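You operate a simulated robot arm through the tools that you are given. There is no shell and no other tool. Be economical: measure what you need, move in short steps, check, and stop when the job is done.

You are at the controls of a simulated two-armed robot. One attempt, no reset.

JOB
Pick up the grey brush with one hand, pass it to the other hand and put it on the top of the assembly bench.

Only the result counts: the job must be done as asked and must still hold three seconds after the hand-in. Knocking over, shifting, dropping, spilling or breaking anything else fails it.

ROBOT AND FRAMES
Two 7-joint arms with two-finger parallel grippers on one trunk, on a base that drives. Base frame: it is fixed to the floor where the robot stands at the start and does not move with it; the origin is under the middle of the robot, x ahead of it, y to its left, z up; the surface under the hand at the start is at about z = 0.84. Lengths are in m, angles in degrees, forces in N, time in s.
The left shoulder is at the start at [-0.082, 0.119, 0.851], the right one opposite. With the tool pointing down near the work surface each hand reaches from about 0.14 to 0.58 m from the robot's upright axis, wherever it stands, measured 20 degrees to its own side. Places, roughly: top of the assembly bench [-1.2, -3, 0.9]. Payload 3.43 kg a hand.
Tool frame (each hand has its own): the origin (TCP) lies between the finger pads and is the grasp point; the fingertips stand 0.03 m ahead of it; z points along the fingers, y is the line along which they close. Largest opening 0.094 m; finger width 0.028, thickness 0.01; the body of the gripper, 0.05 by 0.096 m, starts 0.055 m behind the TCP.
Orientation is told as [roll, pitch, yaw] about the base's x, y, z axes, in that order, counted from this pose: with the fingers straight down and closing along the base's y, the tool's x points along the base's -x, its y along +y and its z along -z.

CONTROLS
- The arms move only by the tool arm_command. It takes "left_steps", "right_steps" or both (then of equal length, played together; a hand with none holds still); each is one flat list of numbers, 7 for each row, row after row: the shift along the tool's x, y, z in m, then the turn, a rotation vector about the tool's x, y, z in degrees, then the finger opening in m, from 0 to 0.094. In form: [tx, ty, tz, wx, wy, wz, jaw, tx, ty, tz, wx, wy, wz, jaw, ...]. A call has 1 to 12 rows; each row shifts and turns the commanded pose from where the row before left it, along the tool's axes as they then stand. A row lasts 0.2 s, in which the tool goes at most 0.05 m and 8.6 degrees; a call with a longer step from one row to the next is refused whole, and so is a gripper value outside its range. A pose out of reach is approached as far as the arm can. The call stops where the force on the tool passes 40 N (or 10 N more than at its start, if that is more) or the arm is blocked; 0.2 s more then pass. Each finger travels about 0.153 m/s and halts on what it meets, pressing with about 31 N; the grip force reading is that of the motor and also rises with nothing between the fingers. The clock runs only during rows and for 0.2 s after the last one: add rows that do not move to give the fingers time. It gives the time, the measured TCP pose, the force on the tool (base axes), the opening and the grip force at its end, in the units of the frame above (readings bear some noise), with the torque about the TCP (base axes, N m) and any sound that the robot's microphone picked up.
- Cameras (640 x 400 px; columns grow to the right, rows downward): "scene" is now at [0.0232, -0.0139, 1.549]; the picture's right is [-0.17, -0.99, 0.00], its down [-0.83, 0.14, -0.54] and it looks along [0.54, -0.09, -0.84] (base axes); focal length 258 px, centre (320, 200). "left" rides on the left gripper at [0.076, -0.014, -0.103] in its tool frame; the picture's right is [0.18, 0.98, 0.00], its down [-0.75, 0.14, -0.64] and it looks along [-0.63, 0.12, 0.77] (tool axes); focal length 243 px, centre (320, 200). "right" rides on the right gripper at [0.076, 0.014, -0.102] in its tool frame; the picture's right is [-0.18, 0.98, 0.00], its down [-0.75, -0.14, -0.64] and it looks along [-0.63, -0.12, 0.77] (tool axes); focal length 243 px, centre (320, 200). There is no depth. A picture from a camera that has moved, and an enlarged one, comes with that camera's place and axes in the base frame and with its lens.
- grab_frame(camera): a new picture of that camera. It takes no simulated time.
- move_column(by): slides the trunk up (or, below 0, down) by that many m; the arms and the scene camera ride with it, the base frame stays. It gives what a move gives, with no picture.
- roll_base(legs): drives the robot by 1 to 6 legs, each [ahead, left, turn to the left] in m, m and degrees, along the robot's own axes; the way and the turn of a leg run together, so that a leg with both is an arc; at most 1.5 m and 180 degrees a leg. The arms and the cameras ride along, it lands a little off, and it stops where it bumps. It gives what a move gives.
- pan_tilt(pan, tilt): turns the head with the scene camera to pan (to the left, within 143 degrees either way) and tilt (down, from -29 to 69), counted from straight ahead of the robot. It gives what a move gives.
- enlarge(camera, box): a new picture of the part [left, top, right, bottom] of that camera's present view, enlarged. It takes no simulated time.
- close_job(): hands the job in; it is judged then, once.

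Work in short steps. Places have to be worked out from the pictures, the camera data and where the tool is seen: move nearer, look again, correct. Check each grasp and each placing, and mend what went wrong. You have 120 turns and 108 pictures in all, those below and enlarged ones among them. Open the grippers and draw the arms clear of the work before you hand the job in, unless the task says otherwise; then end with one line.

The tools are called after "Request:" by a JSON object that holds its "method" and its "body". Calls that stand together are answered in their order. arm_command: Moves the arms, as the interface text tells. Its arguments: {"type":"object","properties":{"left_steps":{"type":"array"},"right_steps":{"type":"array"}},"required":[]} The other tools are called the same way: move_column (by) slides the trunk up or down; roll_base (legs) drives the base; pan_tilt (pan, tilt) turns the head that bears the scene camera; grab_frame (camera) takes a picture; enlarge (camera, box) takes an enlarged picture of a part of a camera's view; close_job () hands the job in.

At the start:

```text
clock: 0.0
left_tcp_pos: [0.2777, 0.1046, 1.1392]
left_ee_rot: [0.0, 0.0, 0.0]
left_wrist_force: [0.3, -0.7, -0.2]
left_torque: [0.03, -0.01, -0.01]
left_opening: 0.0943
left_gripper_force: 0.1
right_tcp_pos: [0.2709, -0.123, 1.1118]
right_ee_rot: [0.1, 0.0, -0.1]
right_wrist_force: [-0.6, -0.7, 0.3]
right_torque: [0.0, 0.01, 0.02]
right_opening: 0.0939
right_gripper_force: 0.1
trunk travel left (down, up): [-0.275, 0.06]
robot x, y, heading: [-0.0052, 0.003, 0.1]
head pan, tilt: [-9.7, 57.0]
```

scene: 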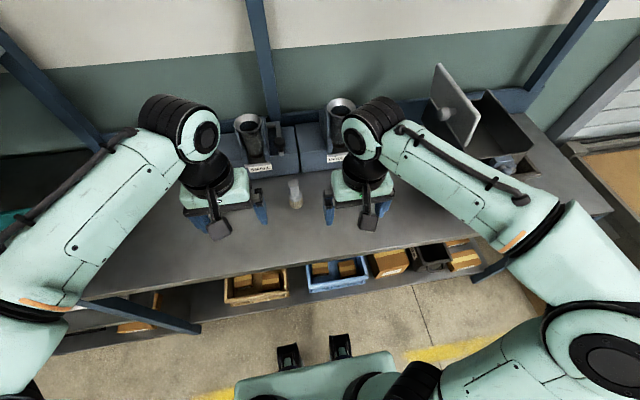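
right: 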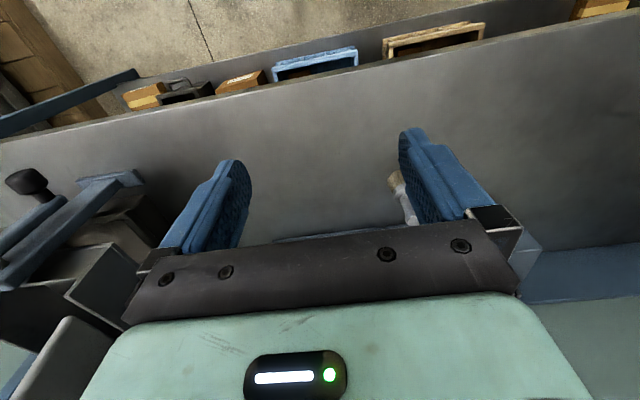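
left: 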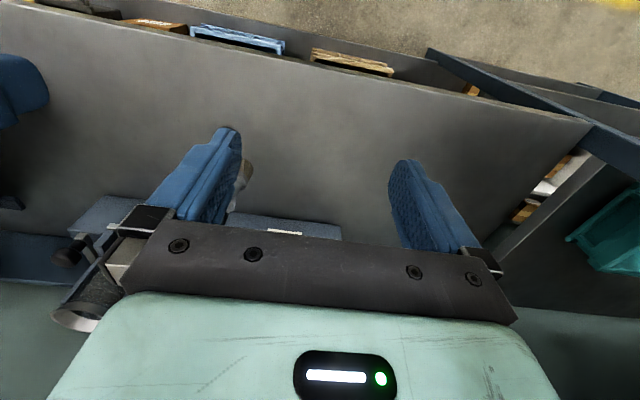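

The small object near (295,193) in the scene may be the brush; I enlarge it to make sure.

Request:
{"method": "enlarge", "body": {"camera": "scene", "box": [220, 80, 420, 240]}}

Request:
{"method": "enlarge", "body": {"camera": "scene", "box": [400, 50, 600, 200]}}

```text
2.50 times, centred on (320, 160) of scene
camera zoom: at [0.0232, -0.0139, 1.549], right [-0.17, -0.99, 0.0], down [-0.83, 0.14, -0.54], along [0.54, -0.09, -0.84], focal length 646 px, centre (320, 300)
```

zoom: 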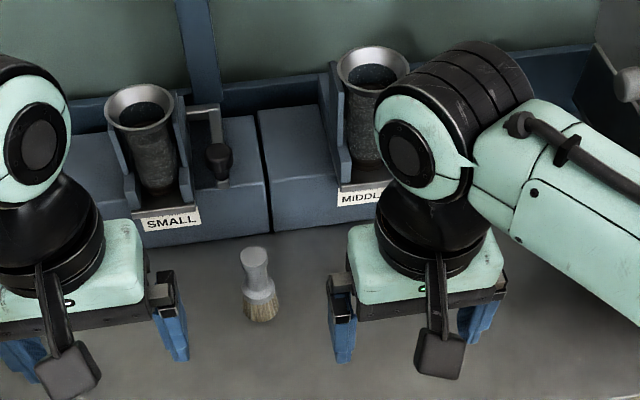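

```text
2.67 times, centred on (500, 125) of scene
camera zoom: at [0.0232, -0.0139, 1.549], right [-0.17, -0.99, 0.0], down [-0.83, 0.14, -0.54], along [0.54, -0.09, -0.84], focal length 689 px, centre (-160, 400)
```

zoom: 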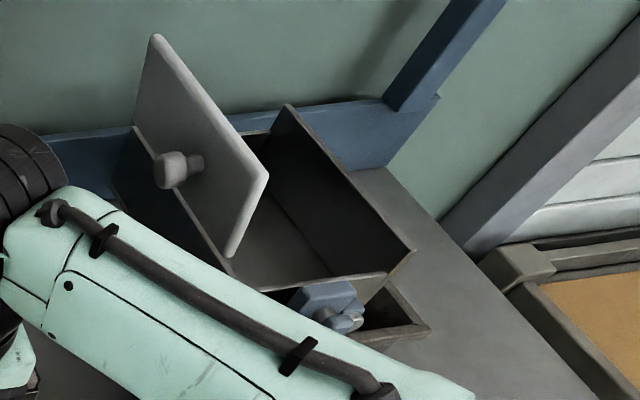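

The brush sits at about [0.45..0.56, -0.013]; it is not clear if it stands or lies. I enlarge the wrist views.

Request:
{"method": "enlarge", "body": {"camera": "right", "box": [340, 130, 500, 250]}}

Request:
{"method": "enlarge", "body": {"camera": "left", "box": [180, 120, 340, 250]}}

```text
3.33 times, centred on (420, 190) of right
camera zoom: at [0.1953, -0.11, 1.2146], right [0.18, 0.98, 0.0], down [0.75, -0.14, 0.64], along [0.63, -0.12, -0.77], focal length 809 px, centre (-13, 233)
```

zoom: 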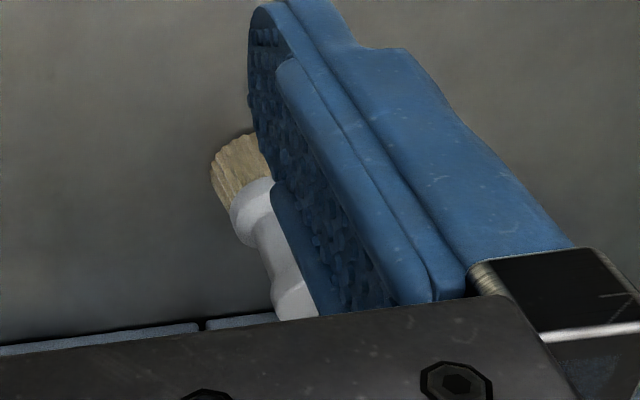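

```text
3.08 times, centred on (260, 185) of left
camera zoom: at [0.2021, 0.0929, 1.2428], right [-0.18, 0.98, 0.0], down [0.75, 0.14, 0.64], along [0.63, 0.12, -0.77], focal length 746 px, centre (505, 246)
```

zoom: 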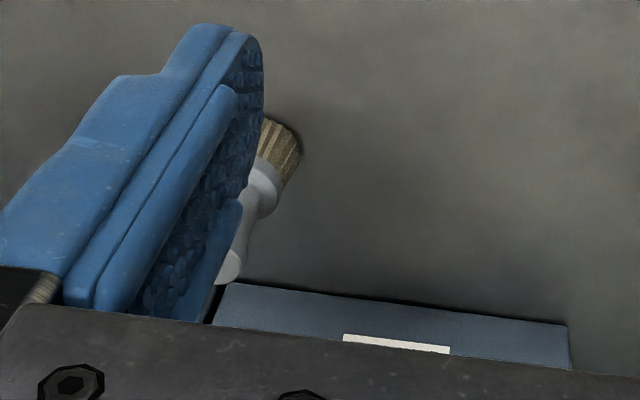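

Triangulating over the three cameras, the brush stands upright on its bristles at about [0.458, -0.01], its top near z 0.97. I bring the open left hand above it at a safe height.

Request:
{"method": "arm_command", "body": {"left_steps": [-0.03, -0.023, 0.008, 0, 0, 0, 0.094, -0.03, -0.023, 0.008, 0, 0, 0, 0.094, -0.03, -0.023, 0.008, 0, 0, 0, 0.094, -0.03, -0.023, 0.008, 0, 0, 0, 0.094, -0.03, -0.023, 0.008, 0, 0, 0, 0.094]}}

Request:
{"method": "grab_frame", "body": {"camera": "left"}}

Request:
{"method": "grab_frame", "body": {"camera": "right"}}

Request:
{"method": "grab_frame", "body": {"camera": "scene"}}

```text
clock: 1.2
left_tcp_pos: [0.4289, -0.0106, 1.0977]
left_ee_rot: [0.1, 0.1, -0.1]
left_wrist_force: [0.2, -0.4, 0.4]
left_torque: [0.02, 0.03, -0.02]
left_opening: 0.0939
left_gripper_force: 0.0
right_tcp_pos: [0.2712, -0.1254, 1.1118]
right_ee_rot: [0.1, 0.0, 0.1]
right_wrist_force: [-0.3, -0.6, -0.5]
right_torque: [0.01, 0.01, -0.01]
right_opening: 0.0942
right_gripper_force: 0.0
trunk travel left (down, up): [-0.275, 0.06]
robot x, y, heading: [-0.0027, -0.0008, 0.0]
head pan, tilt: [-9.7, 57.0]
```

```text
100 pictures are left
camera left: at [0.3527, -0.0241, 1.2013], right [-0.18, 0.98, 0.0], down [0.75, 0.14, 0.64], along [0.63, 0.12, -0.77], focal length 243 px, centre (320, 200)
```

left: 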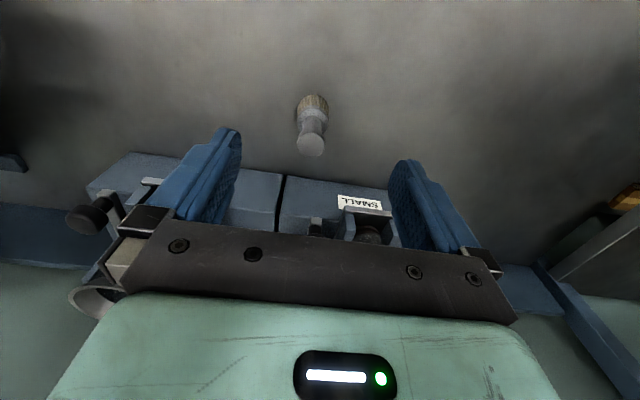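

```text
99 pictures are left
camera right: at [0.1963, -0.1109, 1.2144], right [0.18, 0.98, 0.0], down [0.75, -0.14, 0.64], along [0.63, -0.12, -0.77], focal length 243 px, centre (320, 200)
```

right: 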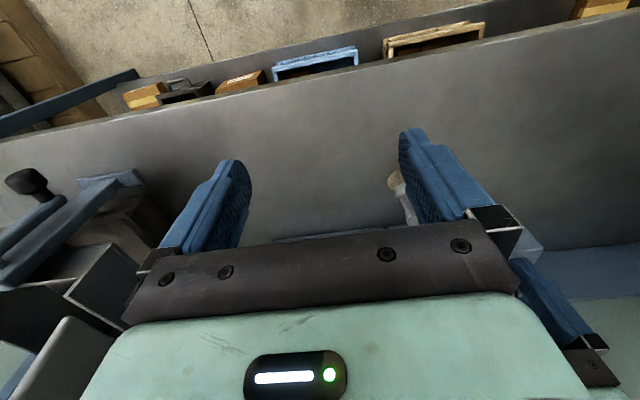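

```text
98 pictures are left
camera scene: at [0.0244, -0.0149, 1.549], right [-0.17, -0.99, 0.0], down [-0.83, 0.14, -0.54], along [0.54, -0.09, -0.84], focal length 258 px, centre (320, 200)
```

scene: 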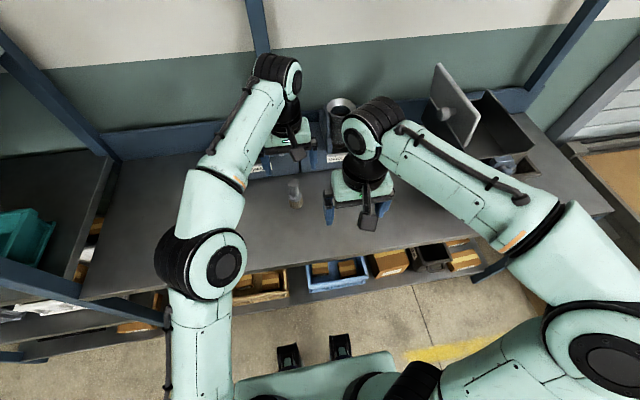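

From above, the brush axis is at about [0.471, -0.013], with the top at z≈0.975. I centre the hand over it, descend part of the way and check.

Request:
{"method": "arm_command", "body": {"left_steps": [-0.021, -0.001, 0, 0, 0, 0, 0.094, -0.021, -0.001, 0, 0, 0, 0, 0.094, 0, 0, 0.04, 0, 0, 0, 0.094, 0, 0, 0.03, 0, 0, 0, 0.094]}}

Request:
{"method": "grab_frame", "body": {"camera": "left"}}

Request:
{"method": "enlarge", "body": {"camera": "scene", "box": [220, 80, 420, 240]}}

```text
clock: 2.2
left_tcp_pos: [0.4552, -0.0083, 1.0235]
left_ee_rot: [0.1, 0.0, 0.0]
left_wrist_force: [0.0, 0.5, -0.2]
left_torque: [-0.06, 0.0, 0.03]
left_opening: 0.0942
left_gripper_force: 0.0
left hand out of reach, approached as far as the arm can: row 2
right_tcp_pos: [0.2714, -0.1225, 1.1119]
right_ee_rot: [0.0, 0.0, 0.0]
right_wrist_force: [-0.7, -0.3, 0.4]
right_torque: [0.0, -0.02, 0.02]
right_opening: 0.0941
right_gripper_force: 0.1
trunk travel left (down, up): [-0.275, 0.06]
robot x, y, heading: [-0.0006, -0.0031, -0.3]
head pan, tilt: [-9.7, 57.0]
```

```text
97 pictures are left
camera left: at [0.3795, -0.0212, 1.1267], right [-0.18, 0.98, 0.0], down [0.75, 0.14, 0.64], along [0.63, 0.12, -0.77], focal length 243 px, centre (320, 200)
```

left: 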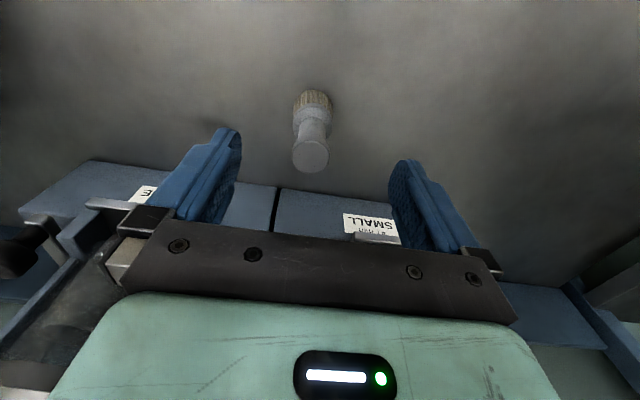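

```text
2.50 times, centred on (320, 160) of scene
camera zoom: at [0.0235, -0.014, 1.549], right [-0.17, -0.99, 0.0], down [-0.83, 0.14, -0.54], along [0.54, -0.09, -0.84], focal length 646 px, centre (320, 300)
```

zoom: 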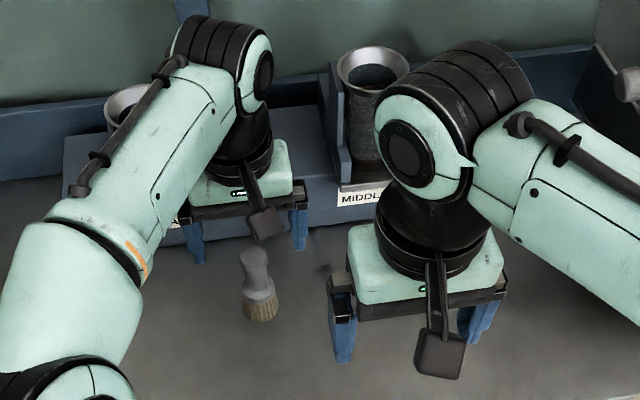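

The brush axis reads about [0.467, -0.012], so the hand is ~12 mm short in x. Reach should improve lower down, so I descend a little with a forward correction.

Request:
{"method": "arm_command", "body": {"left_steps": [0, -0.002, 0.012, 0, 0, 0, 0.094, -0.012, -0.001, 0, 0, 0, 0, 0.094]}}

Request:
{"method": "grab_frame", "body": {"camera": "left"}}

```text
clock: 2.8
left_tcp_pos: [0.4688, -0.0119, 1.0114]
left_ee_rot: [0.0, 0.0, 0.0]
left_wrist_force: [-1.0, -0.3, -0.8]
left_torque: [-0.01, 0.04, -0.03]
left_opening: 0.0939
left_gripper_force: 0.0
right_tcp_pos: [0.27, -0.1229, 1.1111]
right_ee_rot: [0.0, 0.0, 0.0]
right_wrist_force: [-0.2, 0.2, -0.7]
right_torque: [0.04, 0.0, 0.02]
right_opening: 0.094
right_gripper_force: 0.0
trunk travel left (down, up): [-0.275, 0.06]
robot x, y, heading: [-0.0013, -0.0018, -0.2]
head pan, tilt: [-9.7, 57.0]
```

```text
95 pictures are left
camera left: at [0.3925, -0.0241, 1.1151], right [-0.18, 0.98, 0.0], down [0.75, 0.14, 0.64], along [0.63, 0.12, -0.77], focal length 243 px, centre (320, 200)
```

left: 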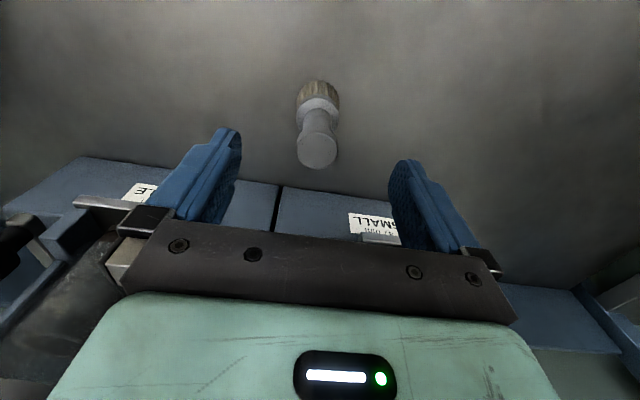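

The hand is now centred over the brush. I descend straight to z≈0.955, where the handle top is between the pads.

Request:
{"method": "arm_command", "body": {"left_steps": [0, 0, 0.02, 0, 0, 0, 0.094, 0.001, 0, 0.02, 0, 0, 0, 0.094, 0, 0, 0.016, 0, 0, 0, 0.094]}}

Request:
{"method": "grab_frame", "body": {"camera": "left"}}

Request:
{"method": "enlarge", "body": {"camera": "scene", "box": [220, 80, 420, 240]}}

```text
clock: 3.6
left_tcp_pos: [0.4672, -0.0116, 0.9566]
left_ee_rot: [0.0, 0.0, 0.0]
left_wrist_force: [-0.6, -0.6, -0.1]
left_torque: [0.02, 0.04, 0.0]
left_opening: 0.094
left_gripper_force: 0.0
right_tcp_pos: [0.2701, -0.1241, 1.1116]
right_ee_rot: [0.0, 0.0, 0.0]
right_wrist_force: [0.1, 0.3, 0.7]
right_torque: [-0.02, -0.04, -0.01]
right_opening: 0.0939
right_gripper_force: 0.0
trunk travel left (down, up): [-0.275, 0.06]
robot x, y, heading: [-0.0023, -0.0007, -0.0]
head pan, tilt: [-9.7, 57.0]
```

```text
94 pictures are left
camera left: at [0.3913, -0.0232, 1.0604], right [-0.18, 0.98, 0.0], down [0.75, 0.14, 0.64], along [0.63, 0.12, -0.77], focal length 243 px, centre (320, 200)
```

left: 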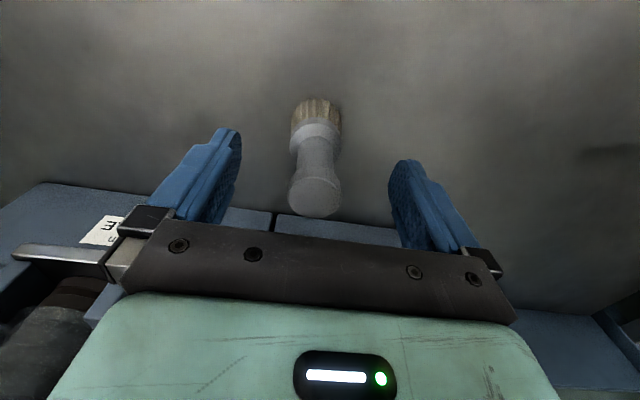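

```text
2.50 times, centred on (320, 160) of scene
camera zoom: at [0.0233, -0.0138, 1.549], right [-0.17, -0.99, 0.0], down [-0.83, 0.14, -0.54], along [0.54, -0.09, -0.84], focal length 646 px, centre (320, 300)
```

zoom: 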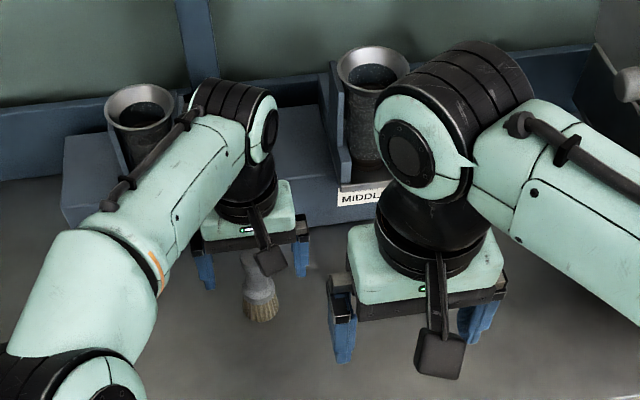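

The handle top lies right at the TCP in the picture, about 2 mm to the right. I correct and close.

Request:
{"method": "arm_command", "body": {"left_steps": [0, -0.002, 0, 0, 0, 0, 0.094, 0, 0, 0, 0, 0, 0, 0.05, 0, 0, 0, 0, 0, 0, 0.0, 0, 0, 0, 0, 0, 0, 0.0, 0, 0, 0, 0, 0, 0, 0.0]}}

Request:
{"method": "grab_frame", "body": {"camera": "left"}}

```text
clock: 4.8
left_tcp_pos: [0.4671, -0.0118, 0.9569]
left_ee_rot: [0.0, 0.0, 0.0]
left_wrist_force: [-0.4, 0.2, -0.2]
left_torque: [0.01, 0.0, -0.04]
left_opening: 0.0265
left_gripper_force: 31.0
right_tcp_pos: [0.2701, -0.1228, 1.1125]
right_ee_rot: [0.0, -0.1, 0.0]
right_wrist_force: [0.2, 0.8, 0.3]
right_torque: [-0.02, -0.05, 0.01]
right_opening: 0.094
right_gripper_force: 0.1
trunk travel left (down, up): [-0.275, 0.06]
robot x, y, heading: [-0.002, -0.0055, 0.3]
head pan, tilt: [-9.7, 57.0]
```

```text
92 pictures are left
camera left: at [0.3913, -0.025, 1.0602], right [-0.18, 0.98, 0.0], down [0.75, 0.14, 0.64], along [0.63, 0.12, -0.77], focal length 243 px, centre (320, 200)
```

left: 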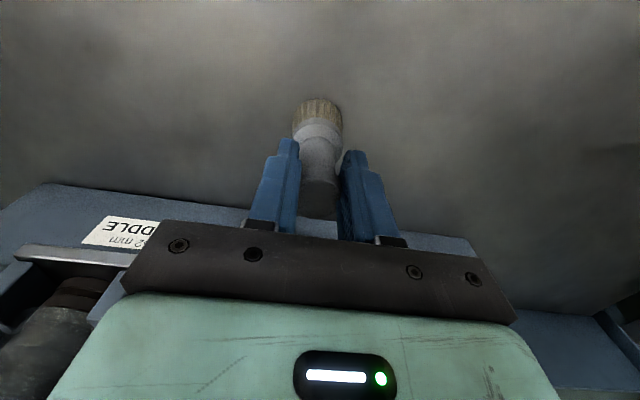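

Gripped at 26.5 mm opening with 31 N. I lift it and draw back towards the robot, to about x 0.36, y 0.05, where both hands can work.

Request:
{"method": "arm_command", "body": {"left_steps": [0, 0, -0.02, 0, 0, 0, 0, 0, 0, -0.04, 0, 0, 0, 0, 0, 0, -0.04, 0, 0, 0, 0, 0.03, 0.02, -0.03, 0, 0, 0, 0, 0.035, 0.02, -0.02, 0, 0, 0, 0, 0.035, 0.02, 0, 0, 0, 0, 0]}}

Request:
{"method": "grab_frame", "body": {"camera": "left"}}

Request:
{"method": "grab_frame", "body": {"camera": "scene"}}

```text
clock: 6.2
left_tcp_pos: [0.3636, 0.0502, 1.1096]
left_ee_rot: [0.0, 0.0, 0.1]
left_wrist_force: [0.8, -1.0, -0.1]
left_torque: [-0.03, -0.05, 0.01]
left_opening: 0.0268
left_gripper_force: 30.6
right_tcp_pos: [0.2694, -0.1232, 1.1127]
right_ee_rot: [-0.1, -0.1, 0.1]
right_wrist_force: [0.1, 2.0, 0.1]
right_torque: [0.01, 0.02, 0.0]
right_opening: 0.094
right_gripper_force: 0.0
trunk travel left (down, up): [-0.275, 0.06]
robot x, y, heading: [0.0019, 0.0025, 0.1]
head pan, tilt: [-9.7, 57.0]
```

```text
91 pictures are left
camera left: at [0.2886, 0.0374, 1.212], right [-0.18, 0.98, 0.0], down [0.75, 0.14, 0.64], along [0.63, 0.12, -0.77], focal length 243 px, centre (320, 200)
```

left: 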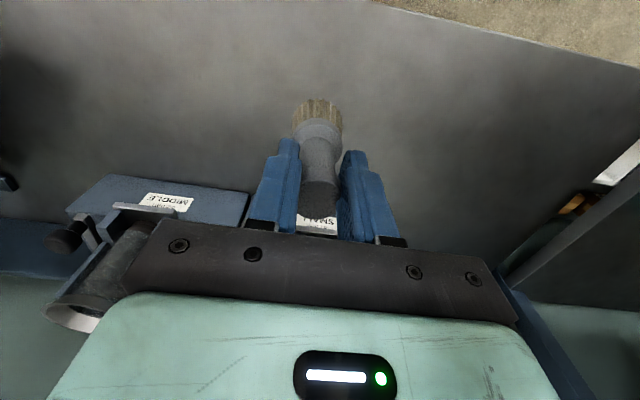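

```text
90 pictures are left
camera scene: at [0.022, -0.0127, 1.549], right [-0.17, -0.99, 0.0], down [-0.83, 0.14, -0.55], along [0.54, -0.09, -0.84], focal length 258 px, centre (320, 200)
```

scene: 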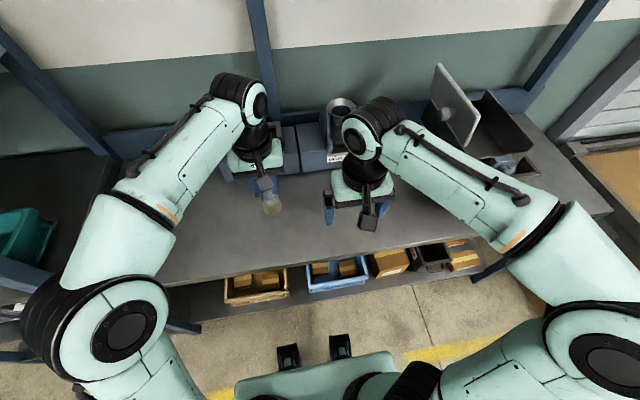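

The brush is held and lifted. Now the right hand turns -90° about its own axis, so that it can later approach from the side with fingers closing along x.

Request:
{"method": "arm_command", "body": {"right_steps": [0, -0.01, 0, 0, 0, -7.5, 0.094, 0, 0, 0, 0, 0, -7.5, 0.094, 0, 0, 0, 0, 0, -7.5, 0.094, 0, 0, 0, 0, 0, -7.5, 0.094, 0, 0, 0, 0, 0, -7.5, 0.094, 0, 0, 0, 0, 0, -7.5, 0.094, 0, 0, 0, 0, 0, -7.5, 0.094, 0, 0, 0, 0, 0, -7.5, 0.094, 0, 0, 0, 0, 0, -7.5, 0.094, 0, 0, 0, 0, 0, -7.5, 0.094, 0, 0, 0, 0, 0, -7.5, 0.094, 0, 0, 0, 0, 0, -7.5, 0.094]}}

```text
clock: 8.8
left_tcp_pos: [0.3657, 0.0487, 1.1086]
left_ee_rot: [0.0, 0.1, 0.0]
left_wrist_force: [-0.3, 0.1, -0.7]
left_torque: [-0.04, -0.01, 0.01]
left_opening: 0.0266
left_gripper_force: 30.7
right_tcp_pos: [0.2713, -0.1352, 1.1114]
right_ee_rot: [0.0, -0.1, 90.2]
right_wrist_force: [-0.3, 0.2, -0.1]
right_torque: [-0.04, 0.0, -0.02]
right_opening: 0.0941
right_gripper_force: 0.0
trunk travel left (down, up): [-0.275, 0.06]
robot x, y, heading: [-0.0003, -0.0004, -0.1]
head pan, tilt: [-9.7, 57.0]
```

Yaw went well. Next I roll the right tool 90° so the fingers point to +y (tool y is now base -x, so a turn of -90° about it).

Request:
{"method": "arm_command", "body": {"right_steps": [0, 0, 0, 0, -7.5, 0, 0.094, 0, 0, 0, 0, -7.5, 0, 0.094, 0, 0, 0, 0, -7.5, 0, 0.094, 0, 0, 0, 0, -7.5, 0, 0.094, 0, 0, 0, 0, -7.5, 0, 0.094, 0, 0, 0, 0, -7.5, 0, 0.094, 0, 0, 0, 0, -7.5, 0, 0.094, 0, 0, 0, 0, -7.5, 0, 0.094, 0, 0, 0, 0, -7.5, 0, 0.094, 0, 0, 0, 0, -7.5, 0, 0.094, 0, 0, 0, 0, -7.5, 0, 0.094, 0, 0, 0, 0, -7.5, 0, 0.094]}}

Request:
{"method": "grab_frame", "body": {"camera": "scene"}}

Request:
{"method": "grab_frame", "body": {"camera": "right"}}

```text
clock: 11.4
left_tcp_pos: [0.366, 0.0479, 1.108]
left_ee_rot: [0.0, 0.0, 0.1]
left_wrist_force: [0.7, -0.5, -0.5]
left_torque: [0.01, 0.0, -0.01]
left_opening: 0.0266
left_gripper_force: 30.8
right_tcp_pos: [0.2704, -0.1336, 1.1112]
right_ee_rot: [-156.8, -89.8, -113.2]
right_wrist_force: [-0.3, 0.1, 0.8]
right_torque: [-0.02, -0.02, -0.01]
right_opening: 0.0939
right_gripper_force: 0.1
trunk travel left (down, up): [-0.275, 0.06]
robot x, y, heading: [0.0017, -0.0002, 0.0]
head pan, tilt: [-9.7, 57.0]
```

```text
89 pictures are left
camera scene: at [0.0236, -0.014, 1.549], right [-0.17, -0.99, 0.0], down [-0.83, 0.14, -0.54], along [0.54, -0.09, -0.84], focal length 258 px, centre (320, 200)
```

scene: 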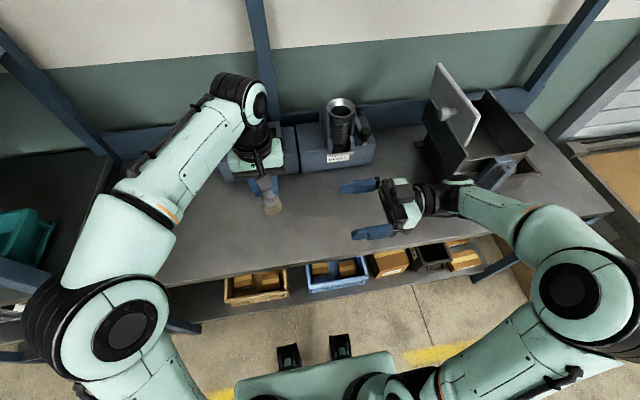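

```text
88 pictures are left
camera right: at [0.2575, -0.2367, 1.0353], right [-0.98, 0.0, 0.18], down [0.14, -0.64, 0.75], along [0.12, 0.77, 0.63], focal length 243 px, centre (320, 200)
```

right: 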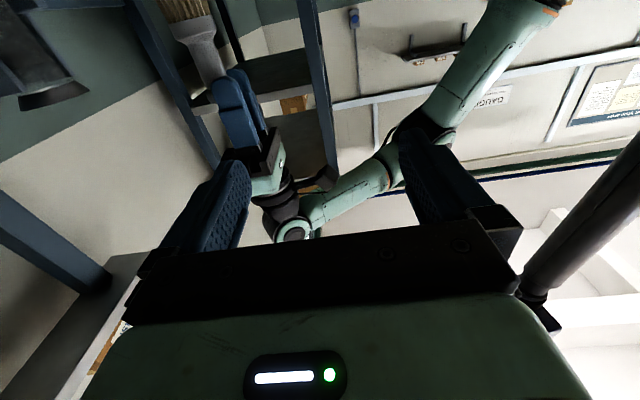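

The side-on pose works. I bring the right hand level with the brush's ferrule (x 0.366, z 1.043), still short of it in y.

Request:
{"method": "arm_command", "body": {"right_steps": [0.023, -0.032, 0.01, 0, 0, 0, 0.094, 0.023, -0.032, 0.02, 0, 0, 0, 0.094, 0.022, -0.0315, 0.03, 0, 0, 0, 0.094, 0, 0, 0, 0, 0, 0, 0.094]}}

Request:
{"method": "grab_frame", "body": {"camera": "right"}}

Request:
{"method": "enlarge", "body": {"camera": "scene", "box": [200, 100, 440, 250]}}

Request:
{"method": "grab_frame", "body": {"camera": "left"}}

```text
clock: 12.4
left_tcp_pos: [0.3659, 0.048, 1.1081]
left_ee_rot: [0.0, 0.1, -0.1]
left_wrist_force: [0.7, 0.2, -1.3]
left_torque: [0.0, 0.0, 0.03]
left_opening: 0.0267
left_gripper_force: 31.4
right_tcp_pos: [0.3641, -0.0727, 1.0432]
right_ee_rot: [-112.8, -89.9, -157.2]
right_wrist_force: [0.3, -0.7, 0.2]
right_torque: [0.0, 0.05, 0.0]
right_opening: 0.094
right_gripper_force: 0.1
trunk travel left (down, up): [-0.275, 0.06]
robot x, y, heading: [0.0003, -0.0019, 0.1]
head pan, tilt: [-9.7, 57.0]
```

```text
87 pictures are left
camera right: at [0.3512, -0.1763, 0.9678], right [-0.98, 0.0, 0.18], down [0.14, -0.64, 0.75], along [0.12, 0.77, 0.63], focal length 243 px, centre (320, 200)
```

right: 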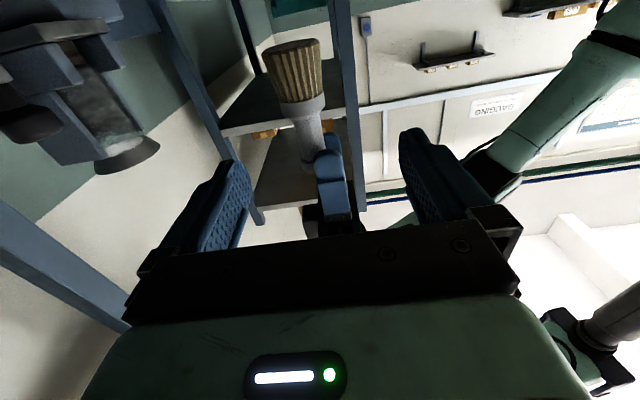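

```text
2.67 times, centred on (320, 175) of scene
camera zoom: at [0.0225, -0.0141, 1.549], right [-0.17, -0.99, 0.0], down [-0.83, 0.14, -0.55], along [0.54, -0.09, -0.84], focal length 689 px, centre (320, 267)
```

zoom: 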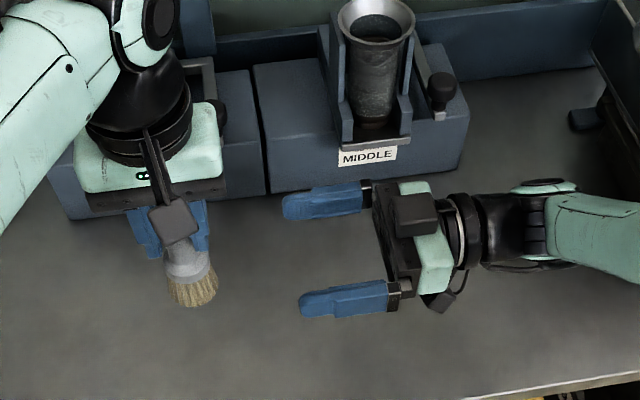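

```text
85 pictures are left
camera left: at [0.2894, 0.036, 1.2119], right [-0.18, 0.98, 0.0], down [0.75, 0.14, 0.64], along [0.63, 0.12, -0.77], focal length 243 px, centre (320, 200)
```

left: 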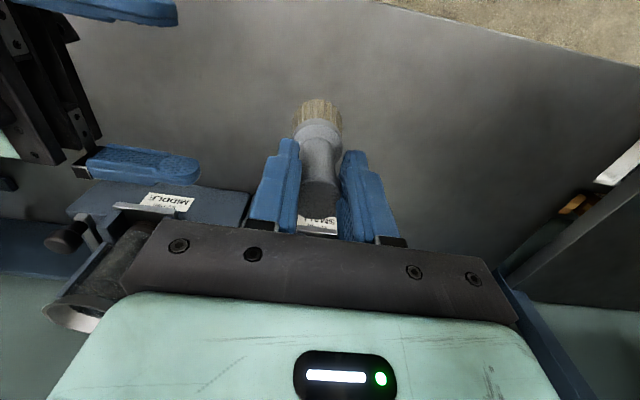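

Right hand lies level with the ferrule (~z 1.04), with the brush at x≈0.37. I shift 6 mm in x and advance so the brush comes between the right fingers.

Request:
{"method": "arm_command", "body": {"right_steps": [0.001, -0.006, 0.03, 0, 0, 0, 0.094, 0, 0, 0.03, 0, 0, 0, 0.094, 0, 0, 0.03, 0, 0, 0, 0.094, 0, 0, 0.02, 0, 0, 0, 0.094]}}

Request:
{"method": "grab_frame", "body": {"camera": "right"}}

Request:
{"method": "enlarge", "body": {"camera": "scene", "box": [200, 100, 440, 250]}}

Request:
{"method": "grab_frame", "body": {"camera": "left"}}

```text
clock: 13.4
left_tcp_pos: [0.3664, 0.051, 1.109]
left_ee_rot: [0.0, 0.1, -0.1]
left_wrist_force: [0.4, -0.6, -1.1]
left_torque: [0.01, 0.04, -0.04]
left_opening: 0.0268
left_gripper_force: 31.2
right_tcp_pos: [0.3724, 0.0368, 1.044]
right_ee_rot: [91.0, -89.9, -1.1]
right_wrist_force: [0.4, 0.1, 0.4]
right_torque: [0.03, 0.0, -0.02]
right_opening: 0.0941
right_gripper_force: 0.1
trunk travel left (down, up): [-0.275, 0.06]
robot x, y, heading: [0.0006, 0.0038, 0.1]
head pan, tilt: [-9.7, 57.0]
```

```text
84 pictures are left
camera right: at [0.359, -0.0665, 0.9688], right [-0.98, 0.0, 0.18], down [0.14, -0.64, 0.75], along [0.12, 0.77, 0.63], focal length 243 px, centre (320, 200)
```

right: 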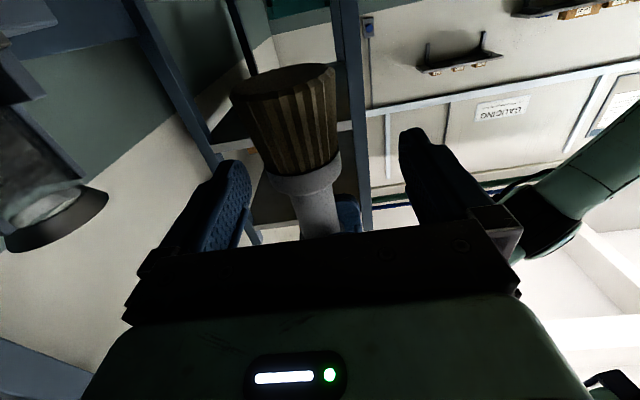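

```text
2.67 times, centred on (320, 175) of scene
camera zoom: at [0.0233, -0.0137, 1.549], right [-0.17, -0.99, 0.0], down [-0.83, 0.14, -0.54], along [0.54, -0.09, -0.84], focal length 689 px, centre (320, 267)
```

zoom: 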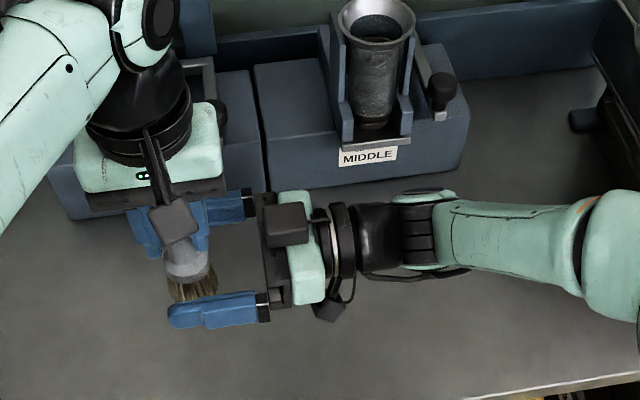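

```text
82 pictures are left
camera left: at [0.29, 0.0363, 1.2117], right [-0.18, 0.98, 0.0], down [0.75, 0.14, 0.64], along [0.63, 0.12, -0.77], focal length 243 px, centre (320, 200)
```

left: 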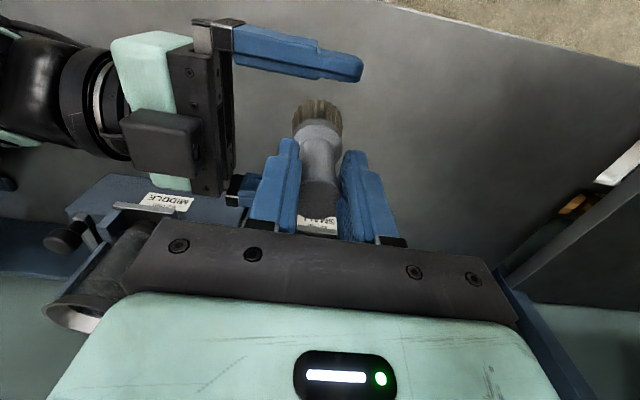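

The ferrule is at the right TCP, about 5 mm toward +x. I correct that and close the right hand.

Request:
{"method": "arm_command", "body": {"right_steps": [0, -0.005, 0, 0, 0, 0, 0.094, 0, 0, 0, 0, 0, 0, 0.06, 0, 0, 0, 0, 0, 0, 0.0, 0, 0, 0, 0, 0, 0, 0.0, 0, 0, 0, 0, 0, 0, 0.0, 0, 0, 0, 0, 0, 0, 0.0]}}

Request:
{"method": "grab_frame", "body": {"camera": "right"}}

Request:
{"method": "grab_frame", "body": {"camera": "left"}}

```text
clock: 14.8
left_tcp_pos: [0.3643, 0.049, 1.1086]
left_ee_rot: [0.0, 0.1, -0.1]
left_wrist_force: [-15.1, -2.9, 0.2]
left_torque: [-0.11, 0.94, -0.04]
left_opening: 0.0264
left_gripper_force: 30.9
right_tcp_pos: [0.3782, 0.0354, 1.0432]
right_ee_rot: [-7.8, -90.0, 97.5]
right_wrist_force: [14.9, 2.8, -0.3]
right_torque: [-0.08, 0.02, -0.22]
right_opening: 0.0394
right_gripper_force: 31.1
trunk travel left (down, up): [-0.275, 0.06]
robot x, y, heading: [0.0007, 0.0019, -0.1]
head pan, tilt: [-9.7, 57.0]
```

```text
81 pictures are left
camera right: at [0.365, -0.0678, 0.9685], right [-0.98, 0.0, 0.18], down [0.14, -0.64, 0.75], along [0.12, 0.77, 0.63], focal length 243 px, centre (320, 200)
```

right: 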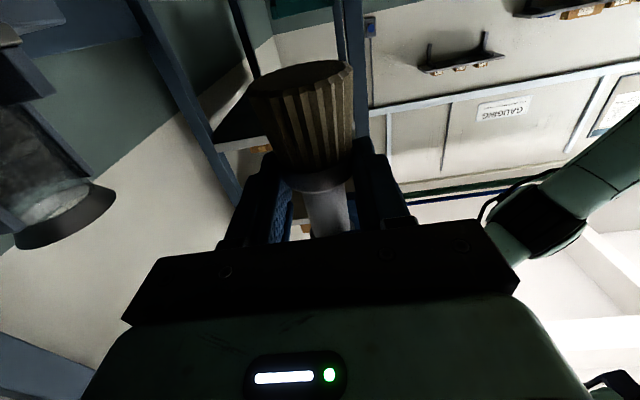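

```text
80 pictures are left
camera left: at [0.2895, 0.0358, 1.2119], right [-0.18, 0.98, 0.0], down [0.76, 0.14, 0.64], along [0.63, 0.12, -0.77], focal length 243 px, centre (320, 200)
```

left: 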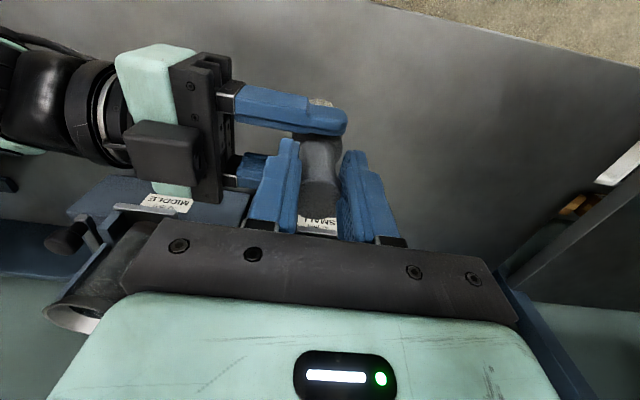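

Right hand holds the ferrule (39 mm, 31 N) but the hands push ~15 N along x. I relax the right hand 5 mm in -x before releasing the left.

Request:
{"method": "arm_command", "body": {"right_steps": [0, 0.003, 0, 0, 0, 0, 0.0, 0, 0.002, 0, 0, 0, 0, 0.0]}}

```text
clock: 15.4
left_tcp_pos: [0.3647, 0.0488, 1.1085]
left_ee_rot: [0.2, 0.2, 0.0]
left_wrist_force: [-20.2, -0.3, 1.0]
left_torque: [-0.18, 0.9, 0.09]
left_opening: 0.0269
left_gripper_force: 30.8
right_tcp_pos: [0.373, 0.0354, 1.0435]
right_ee_rot: [59.6, -89.9, 30.3]
right_wrist_force: [19.5, 0.2, -1.3]
right_torque: [0.1, 0.41, -0.37]
right_opening: 0.0396
right_gripper_force: 30.9
trunk travel left (down, up): [-0.275, 0.06]
robot x, y, heading: [-0.0009, 0.0007, 0.0]
head pan, tilt: [-9.7, 57.0]
```

The force grew, so the needed direction is +x. I go back 8 mm.

Request:
{"method": "arm_command", "body": {"right_steps": [0, -0.004, 0, 0, 0, 0, 0.0, 0, -0.004, 0, 0, 0, 0, 0.0]}}

```text
clock: 16.0
left_tcp_pos: [0.3694, 0.0502, 1.1095]
left_ee_rot: [0.1, -0.5, 0.3]
left_wrist_force: [7.0, 4.2, -0.8]
left_torque: [0.22, -0.47, 0.04]
left_opening: 0.0266
left_gripper_force: 30.5
right_tcp_pos: [0.3764, 0.0369, 1.0445]
right_ee_rot: [177.9, -89.9, -87.4]
right_wrist_force: [-8.3, -4.0, 0.3]
right_torque: [0.06, -0.05, 0.1]
right_opening: 0.0393
right_gripper_force: 31.0
trunk travel left (down, up): [-0.275, 0.06]
robot x, y, heading: [0.0002, 0.0005, -0.1]
head pan, tilt: [-9.7, 57.0]
```

Forces are now small (~7 N). I open the left hand while the right holds.

Request:
{"method": "arm_command", "body": {"left_steps": [0, 0, 0, 0, 0, 0, 0.04, 0, 0, 0, 0, 0, 0, 0.07, 0, 0, 0, 0, 0, 0, 0.094, 0, 0, 0, 0, 0, 0, 0.094]}}

Request:
{"method": "grab_frame", "body": {"camera": "left"}}

Request:
{"method": "grab_frame", "body": {"camera": "right"}}

```text
clock: 17.0
left_tcp_pos: [0.3656, 0.0494, 1.1082]
left_ee_rot: [0.0, 0.0, 0.0]
left_wrist_force: [-0.4, 0.6, 0.3]
left_torque: [0.0, 0.01, -0.01]
left_opening: 0.0938
left_gripper_force: 0.0
right_tcp_pos: [0.3788, 0.0361, 1.0436]
right_ee_rot: [-78.8, -90.0, 168.8]
right_wrist_force: [0.0, 0.4, 0.0]
right_torque: [-0.05, 0.01, -0.01]
right_opening: 0.0392
right_gripper_force: 30.5
trunk travel left (down, up): [-0.275, 0.06]
robot x, y, heading: [0.0003, -0.0008, -0.1]
head pan, tilt: [-9.7, 57.0]
```

```text
79 pictures are left
camera left: at [0.29, 0.0362, 1.2117], right [-0.18, 0.98, 0.0], down [0.75, 0.14, 0.64], along [0.63, 0.12, -0.77], focal length 243 px, centre (320, 200)
```

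left: 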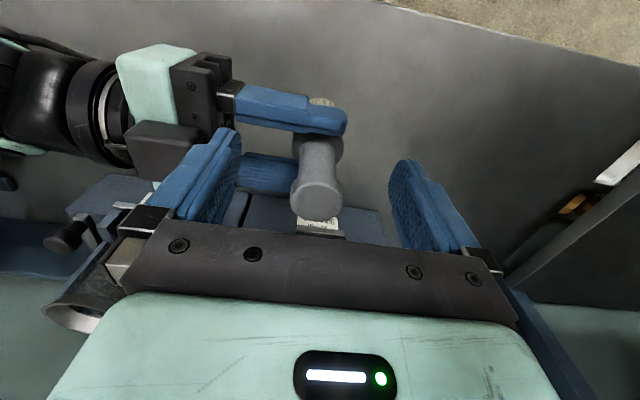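

```text
78 pictures are left
camera right: at [0.3664, -0.0671, 0.9678], right [-0.98, 0.0, 0.18], down [0.14, -0.64, 0.75], along [0.12, 0.77, 0.63], focal length 243 px, centre (320, 200)
```

right: 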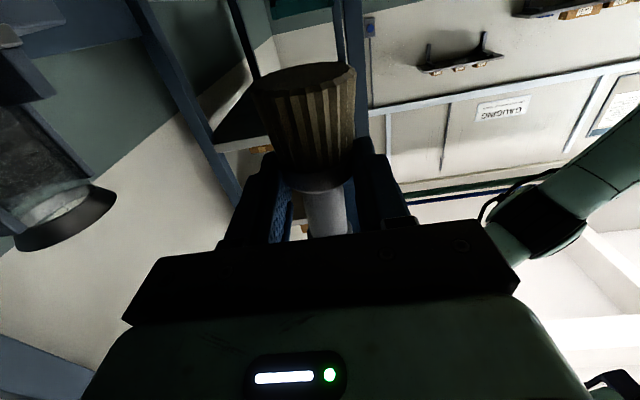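

The right hand holds the brush alone. I raise the left hand straight up and then back towards its start place.

Request:
{"method": "arm_command", "body": {"left_steps": [0, 0, -0.03, 0, 0, 0, 0.094, 0, 0, -0.03, 0, 0, 0, 0.094, 0.02, 0.02, -0.02, 0, 0, 0, 0.094, 0.03, 0.03, 0, 0, 0, 0, 0.094, 0.03, 0.03, 0, 0, 0, 0, 0.094, 0.03, 0.03, 0, 0, 0, 0, 0.094]}}

Request:
{"method": "grab_frame", "body": {"camera": "scene"}}

```text
clock: 18.4
left_tcp_pos: [0.2568, 0.1592, 1.1881]
left_ee_rot: [-0.1, 0.1, 0.0]
left_wrist_force: [0.4, -0.3, 1.7]
left_torque: [-0.02, 0.0, -0.03]
left_opening: 0.0939
left_gripper_force: 0.1
right_tcp_pos: [0.3785, 0.0359, 1.0446]
right_ee_rot: [-59.9, -89.9, 149.9]
right_wrist_force: [-0.9, -0.3, 0.5]
right_torque: [0.01, 0.01, 0.0]
right_opening: 0.0393
right_gripper_force: 30.9
trunk travel left (down, up): [-0.275, 0.06]
robot x, y, heading: [-0.0001, 0.0002, 0.2]
head pan, tilt: [-9.7, 57.0]
```

```text
77 pictures are left
camera scene: at [0.0219, -0.0128, 1.549], right [-0.17, -0.99, 0.0], down [-0.83, 0.14, -0.55], along [0.54, -0.09, -0.84], focal length 258 px, centre (320, 200)
```

scene: 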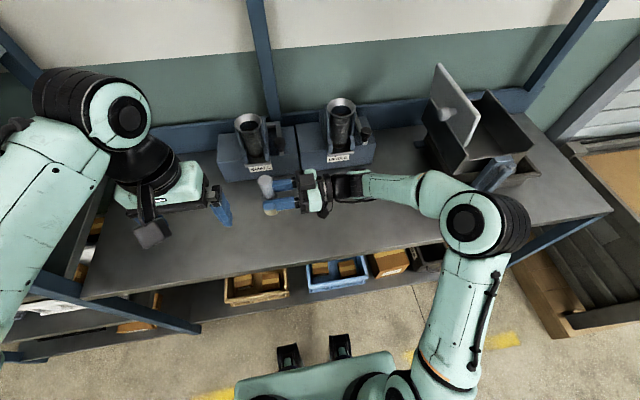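

Clear. Now the right hand retreats to about [0.27, -0.13, 1.12].

Request:
{"method": "arm_command", "body": {"right_steps": [-0.016, 0.02, -0.033, 0, 0, 0, 0, -0.016, 0.02, -0.033, 0, 0, 0, 0, -0.016, 0.02, -0.033, 0, 0, 0, 0, -0.016, 0.024, -0.033, 0, 0, 0, 0, -0.016, 0.024, -0.033, 0, 0, 0, 0]}}

Request:
{"method": "arm_command", "body": {"right_steps": [0, 0, 0, 0, 7.5, 0, 0, 0, 0, 0, 0, 7.5, 0, 0, 0, 0, 0, 0, 7.5, 0, 0, 0, 0, 0, 0, 7.5, 0, 0, 0, 0, 0, 0, 7.5, 0, 0, 0, 0, 0, 0, 7.5, 0, 0, 0, 0, 0, 0, 7.5, 0, 0, 0, 0, 0, 0, 7.5, 0, 0, 0, 0, 0, 0, 7.5, 0, 0, 0, 0, 0, 0, 7.5, 0, 0, 0, 0, 0, 0, 7.5, 0, 0, 0, 0, 0, 0, 7.5, 0, 0]}}

Request:
{"method": "grab_frame", "body": {"camera": "right"}}

Request:
{"method": "grab_frame", "body": {"camera": "scene"}}

```text
clock: 19.6
left_tcp_pos: [0.2575, 0.1584, 1.1883]
left_ee_rot: [0.0, 0.0, 0.0]
left_wrist_force: [0.2, -0.4, 0.0]
left_torque: [0.0, -0.04, 0.01]
left_opening: 0.0938
left_gripper_force: 0.1
right_tcp_pos: [0.2702, -0.1274, 1.1217]
right_ee_rot: [-173.0, -90.0, -96.9]
right_wrist_force: [0.3, -0.9, 0.4]
right_torque: [0.02, 0.01, 0.0]
right_opening: 0.0394
right_gripper_force: 30.9
trunk travel left (down, up): [-0.275, 0.06]
robot x, y, heading: [0.0012, -0.0007, -0.1]
head pan, tilt: [-9.7, 57.0]
```

```text
clock: 22.2
left_tcp_pos: [0.2583, 0.1591, 1.1879]
left_ee_rot: [0.0, 0.0, 0.0]
left_wrist_force: [-0.4, -0.3, -0.2]
left_torque: [0.0, -0.01, -0.02]
left_opening: 0.094
left_gripper_force: 0.1
right_tcp_pos: [0.2722, -0.1278, 1.1231]
right_ee_rot: [0.0, 0.1, 89.9]
right_wrist_force: [-0.3, -0.1, 0.3]
right_torque: [-0.01, -0.03, 0.0]
right_opening: 0.0001
right_gripper_force: 31.2
trunk travel left (down, up): [-0.275, 0.06]
robot x, y, heading: [-0.0034, 0.0002, -0.2]
head pan, tilt: [-9.7, 57.0]
```

```text
76 pictures are left
camera right: at [0.2588, -0.205, 1.2254], right [-0.98, 0.19, 0.0], down [0.14, 0.76, 0.64], along [0.12, 0.63, -0.77], focal length 243 px, centre (320, 200)
```

right: 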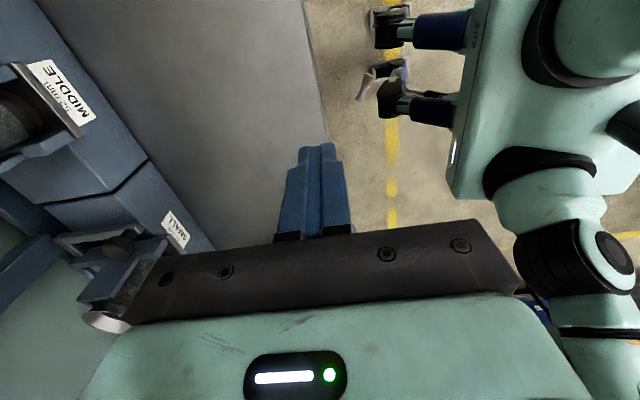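

```text
75 pictures are left
camera scene: at [0.0235, -0.0135, 1.549], right [-0.17, -0.99, 0.0], down [-0.83, 0.14, -0.54], along [0.54, -0.09, -0.84], focal length 258 px, centre (320, 200)
```

scene: 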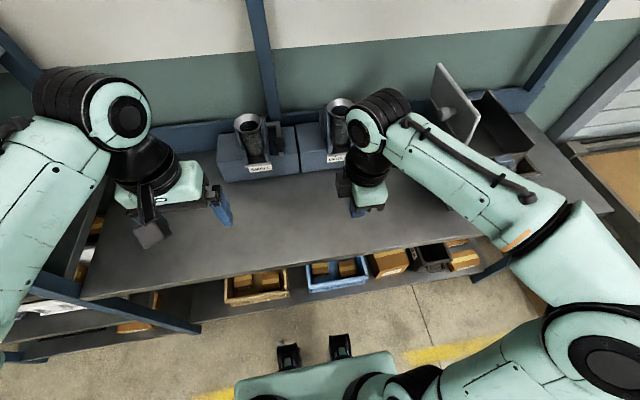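

The brush slipped out of the grip during the turn. I look for it; something shows on the floor near the robot's feet in the right view.

Request:
{"method": "enlarge", "body": {"camera": "right", "box": [320, 0, 480, 120]}}

Request:
{"method": "enlarge", "body": {"camera": "scene", "box": [200, 230, 440, 400]}}

```text
3.33 times, centred on (400, 60) of right
camera zoom: at [0.2588, -0.205, 1.2254], right [-0.98, 0.19, 0.0], down [0.14, 0.76, 0.64], along [0.12, 0.63, -0.77], focal length 809 px, centre (53, 667)
```

zoom: 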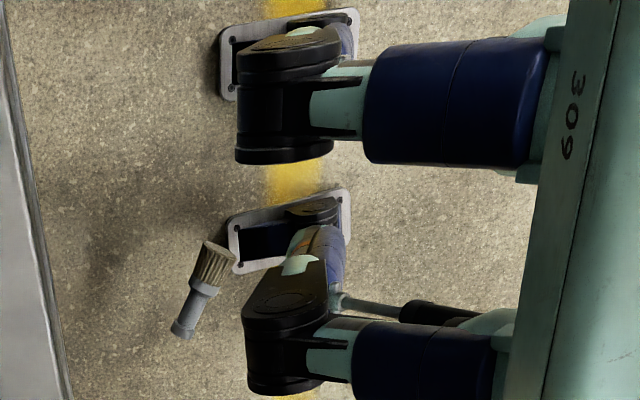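

```text
2.35 times, centred on (320, 315) of scene
camera zoom: at [0.0235, -0.0135, 1.549], right [-0.17, -0.99, 0.0], down [-0.83, 0.14, -0.54], along [0.54, -0.09, -0.84], focal length 608 px, centre (320, -71)
```

zoom: 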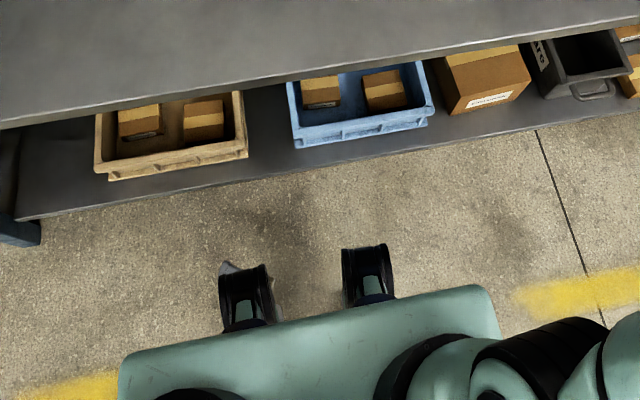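

The brush lies on the floor at about x 0.10–0.15, y 0.11–0.20, by the left front caster. It must be picked up again: I'll back off, lower the trunk and reach down. First I look behind on both sides for free space.

Request:
{"method": "pan_tilt", "body": {"pan": -140, "tilt": 25}}

Request:
{"method": "grab_frame", "body": {"camera": "scene"}}

Request:
{"method": "pan_tilt", "body": {"pan": 140, "tilt": 25}}

Request:
{"method": "grab_frame", "body": {"camera": "scene"}}

```text
clock: 24.3
left_tcp_pos: [0.2576, 0.1587, 1.1871]
left_ee_rot: [0.0, 0.0, 0.0]
left_wrist_force: [0.1, 1.1, -0.9]
left_torque: [-0.02, 0.0, 0.01]
left_opening: 0.094
left_gripper_force: 0.1
right_tcp_pos: [0.272, -0.1282, 1.123]
right_ee_rot: [0.0, 0.0, 89.9]
right_wrist_force: [-0.3, 1.0, 0.4]
right_torque: [0.02, -0.01, -0.03]
right_opening: 0.0001
right_gripper_force: 31.2
trunk travel left (down, up): [-0.275, 0.06]
robot x, y, heading: [0.0021, 0.0036, 0.1]
head pan, tilt: [-140.0, 25.0]
```

```text
72 pictures are left
camera scene: at [-0.1163, -0.0614, 1.5955], right [-0.64, 0.77, 0.0], down [0.32, 0.27, -0.91], along [-0.69, -0.58, -0.42], focal length 258 px, centre (320, 200)
```

scene: 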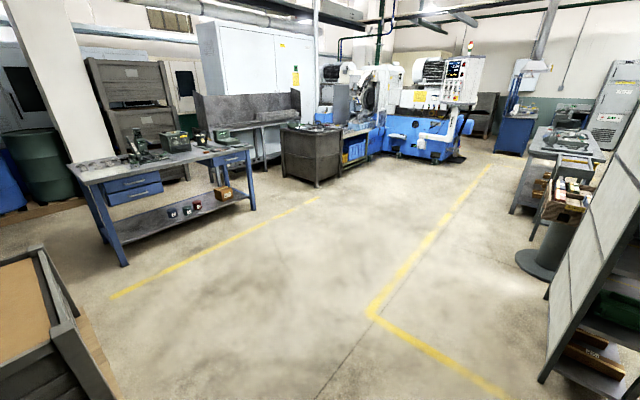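

```text
clock: 28.2
left_tcp_pos: [0.2577, 0.1586, 1.1879]
left_ee_rot: [0.0, 0.1, 0.0]
left_wrist_force: [-0.5, -0.2, 0.5]
left_torque: [0.01, 0.06, -0.03]
left_opening: 0.0941
left_gripper_force: 0.1
right_tcp_pos: [0.272, -0.1281, 1.122]
right_ee_rot: [0.0, -0.1, 90.0]
right_wrist_force: [1.0, -0.5, 0.0]
right_torque: [0.03, 0.0, 0.0]
right_opening: 0.0003
right_gripper_force: 31.1
trunk travel left (down, up): [-0.275, 0.06]
robot x, y, heading: [-0.0028, -0.0024, -0.0]
head pan, tilt: [140.0, 25.0]
```

```text
71 pictures are left
camera scene: at [-0.1164, 0.0572, 1.5955], right [0.64, 0.77, 0.0], down [0.32, -0.27, -0.91], along [-0.69, 0.58, -0.42], focal length 258 px, centre (320, 200)
```

scene: 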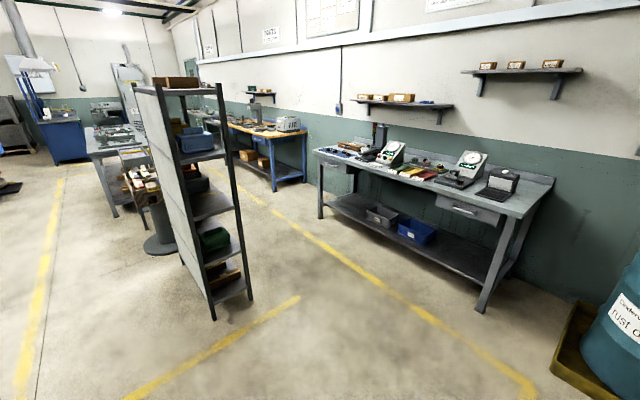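

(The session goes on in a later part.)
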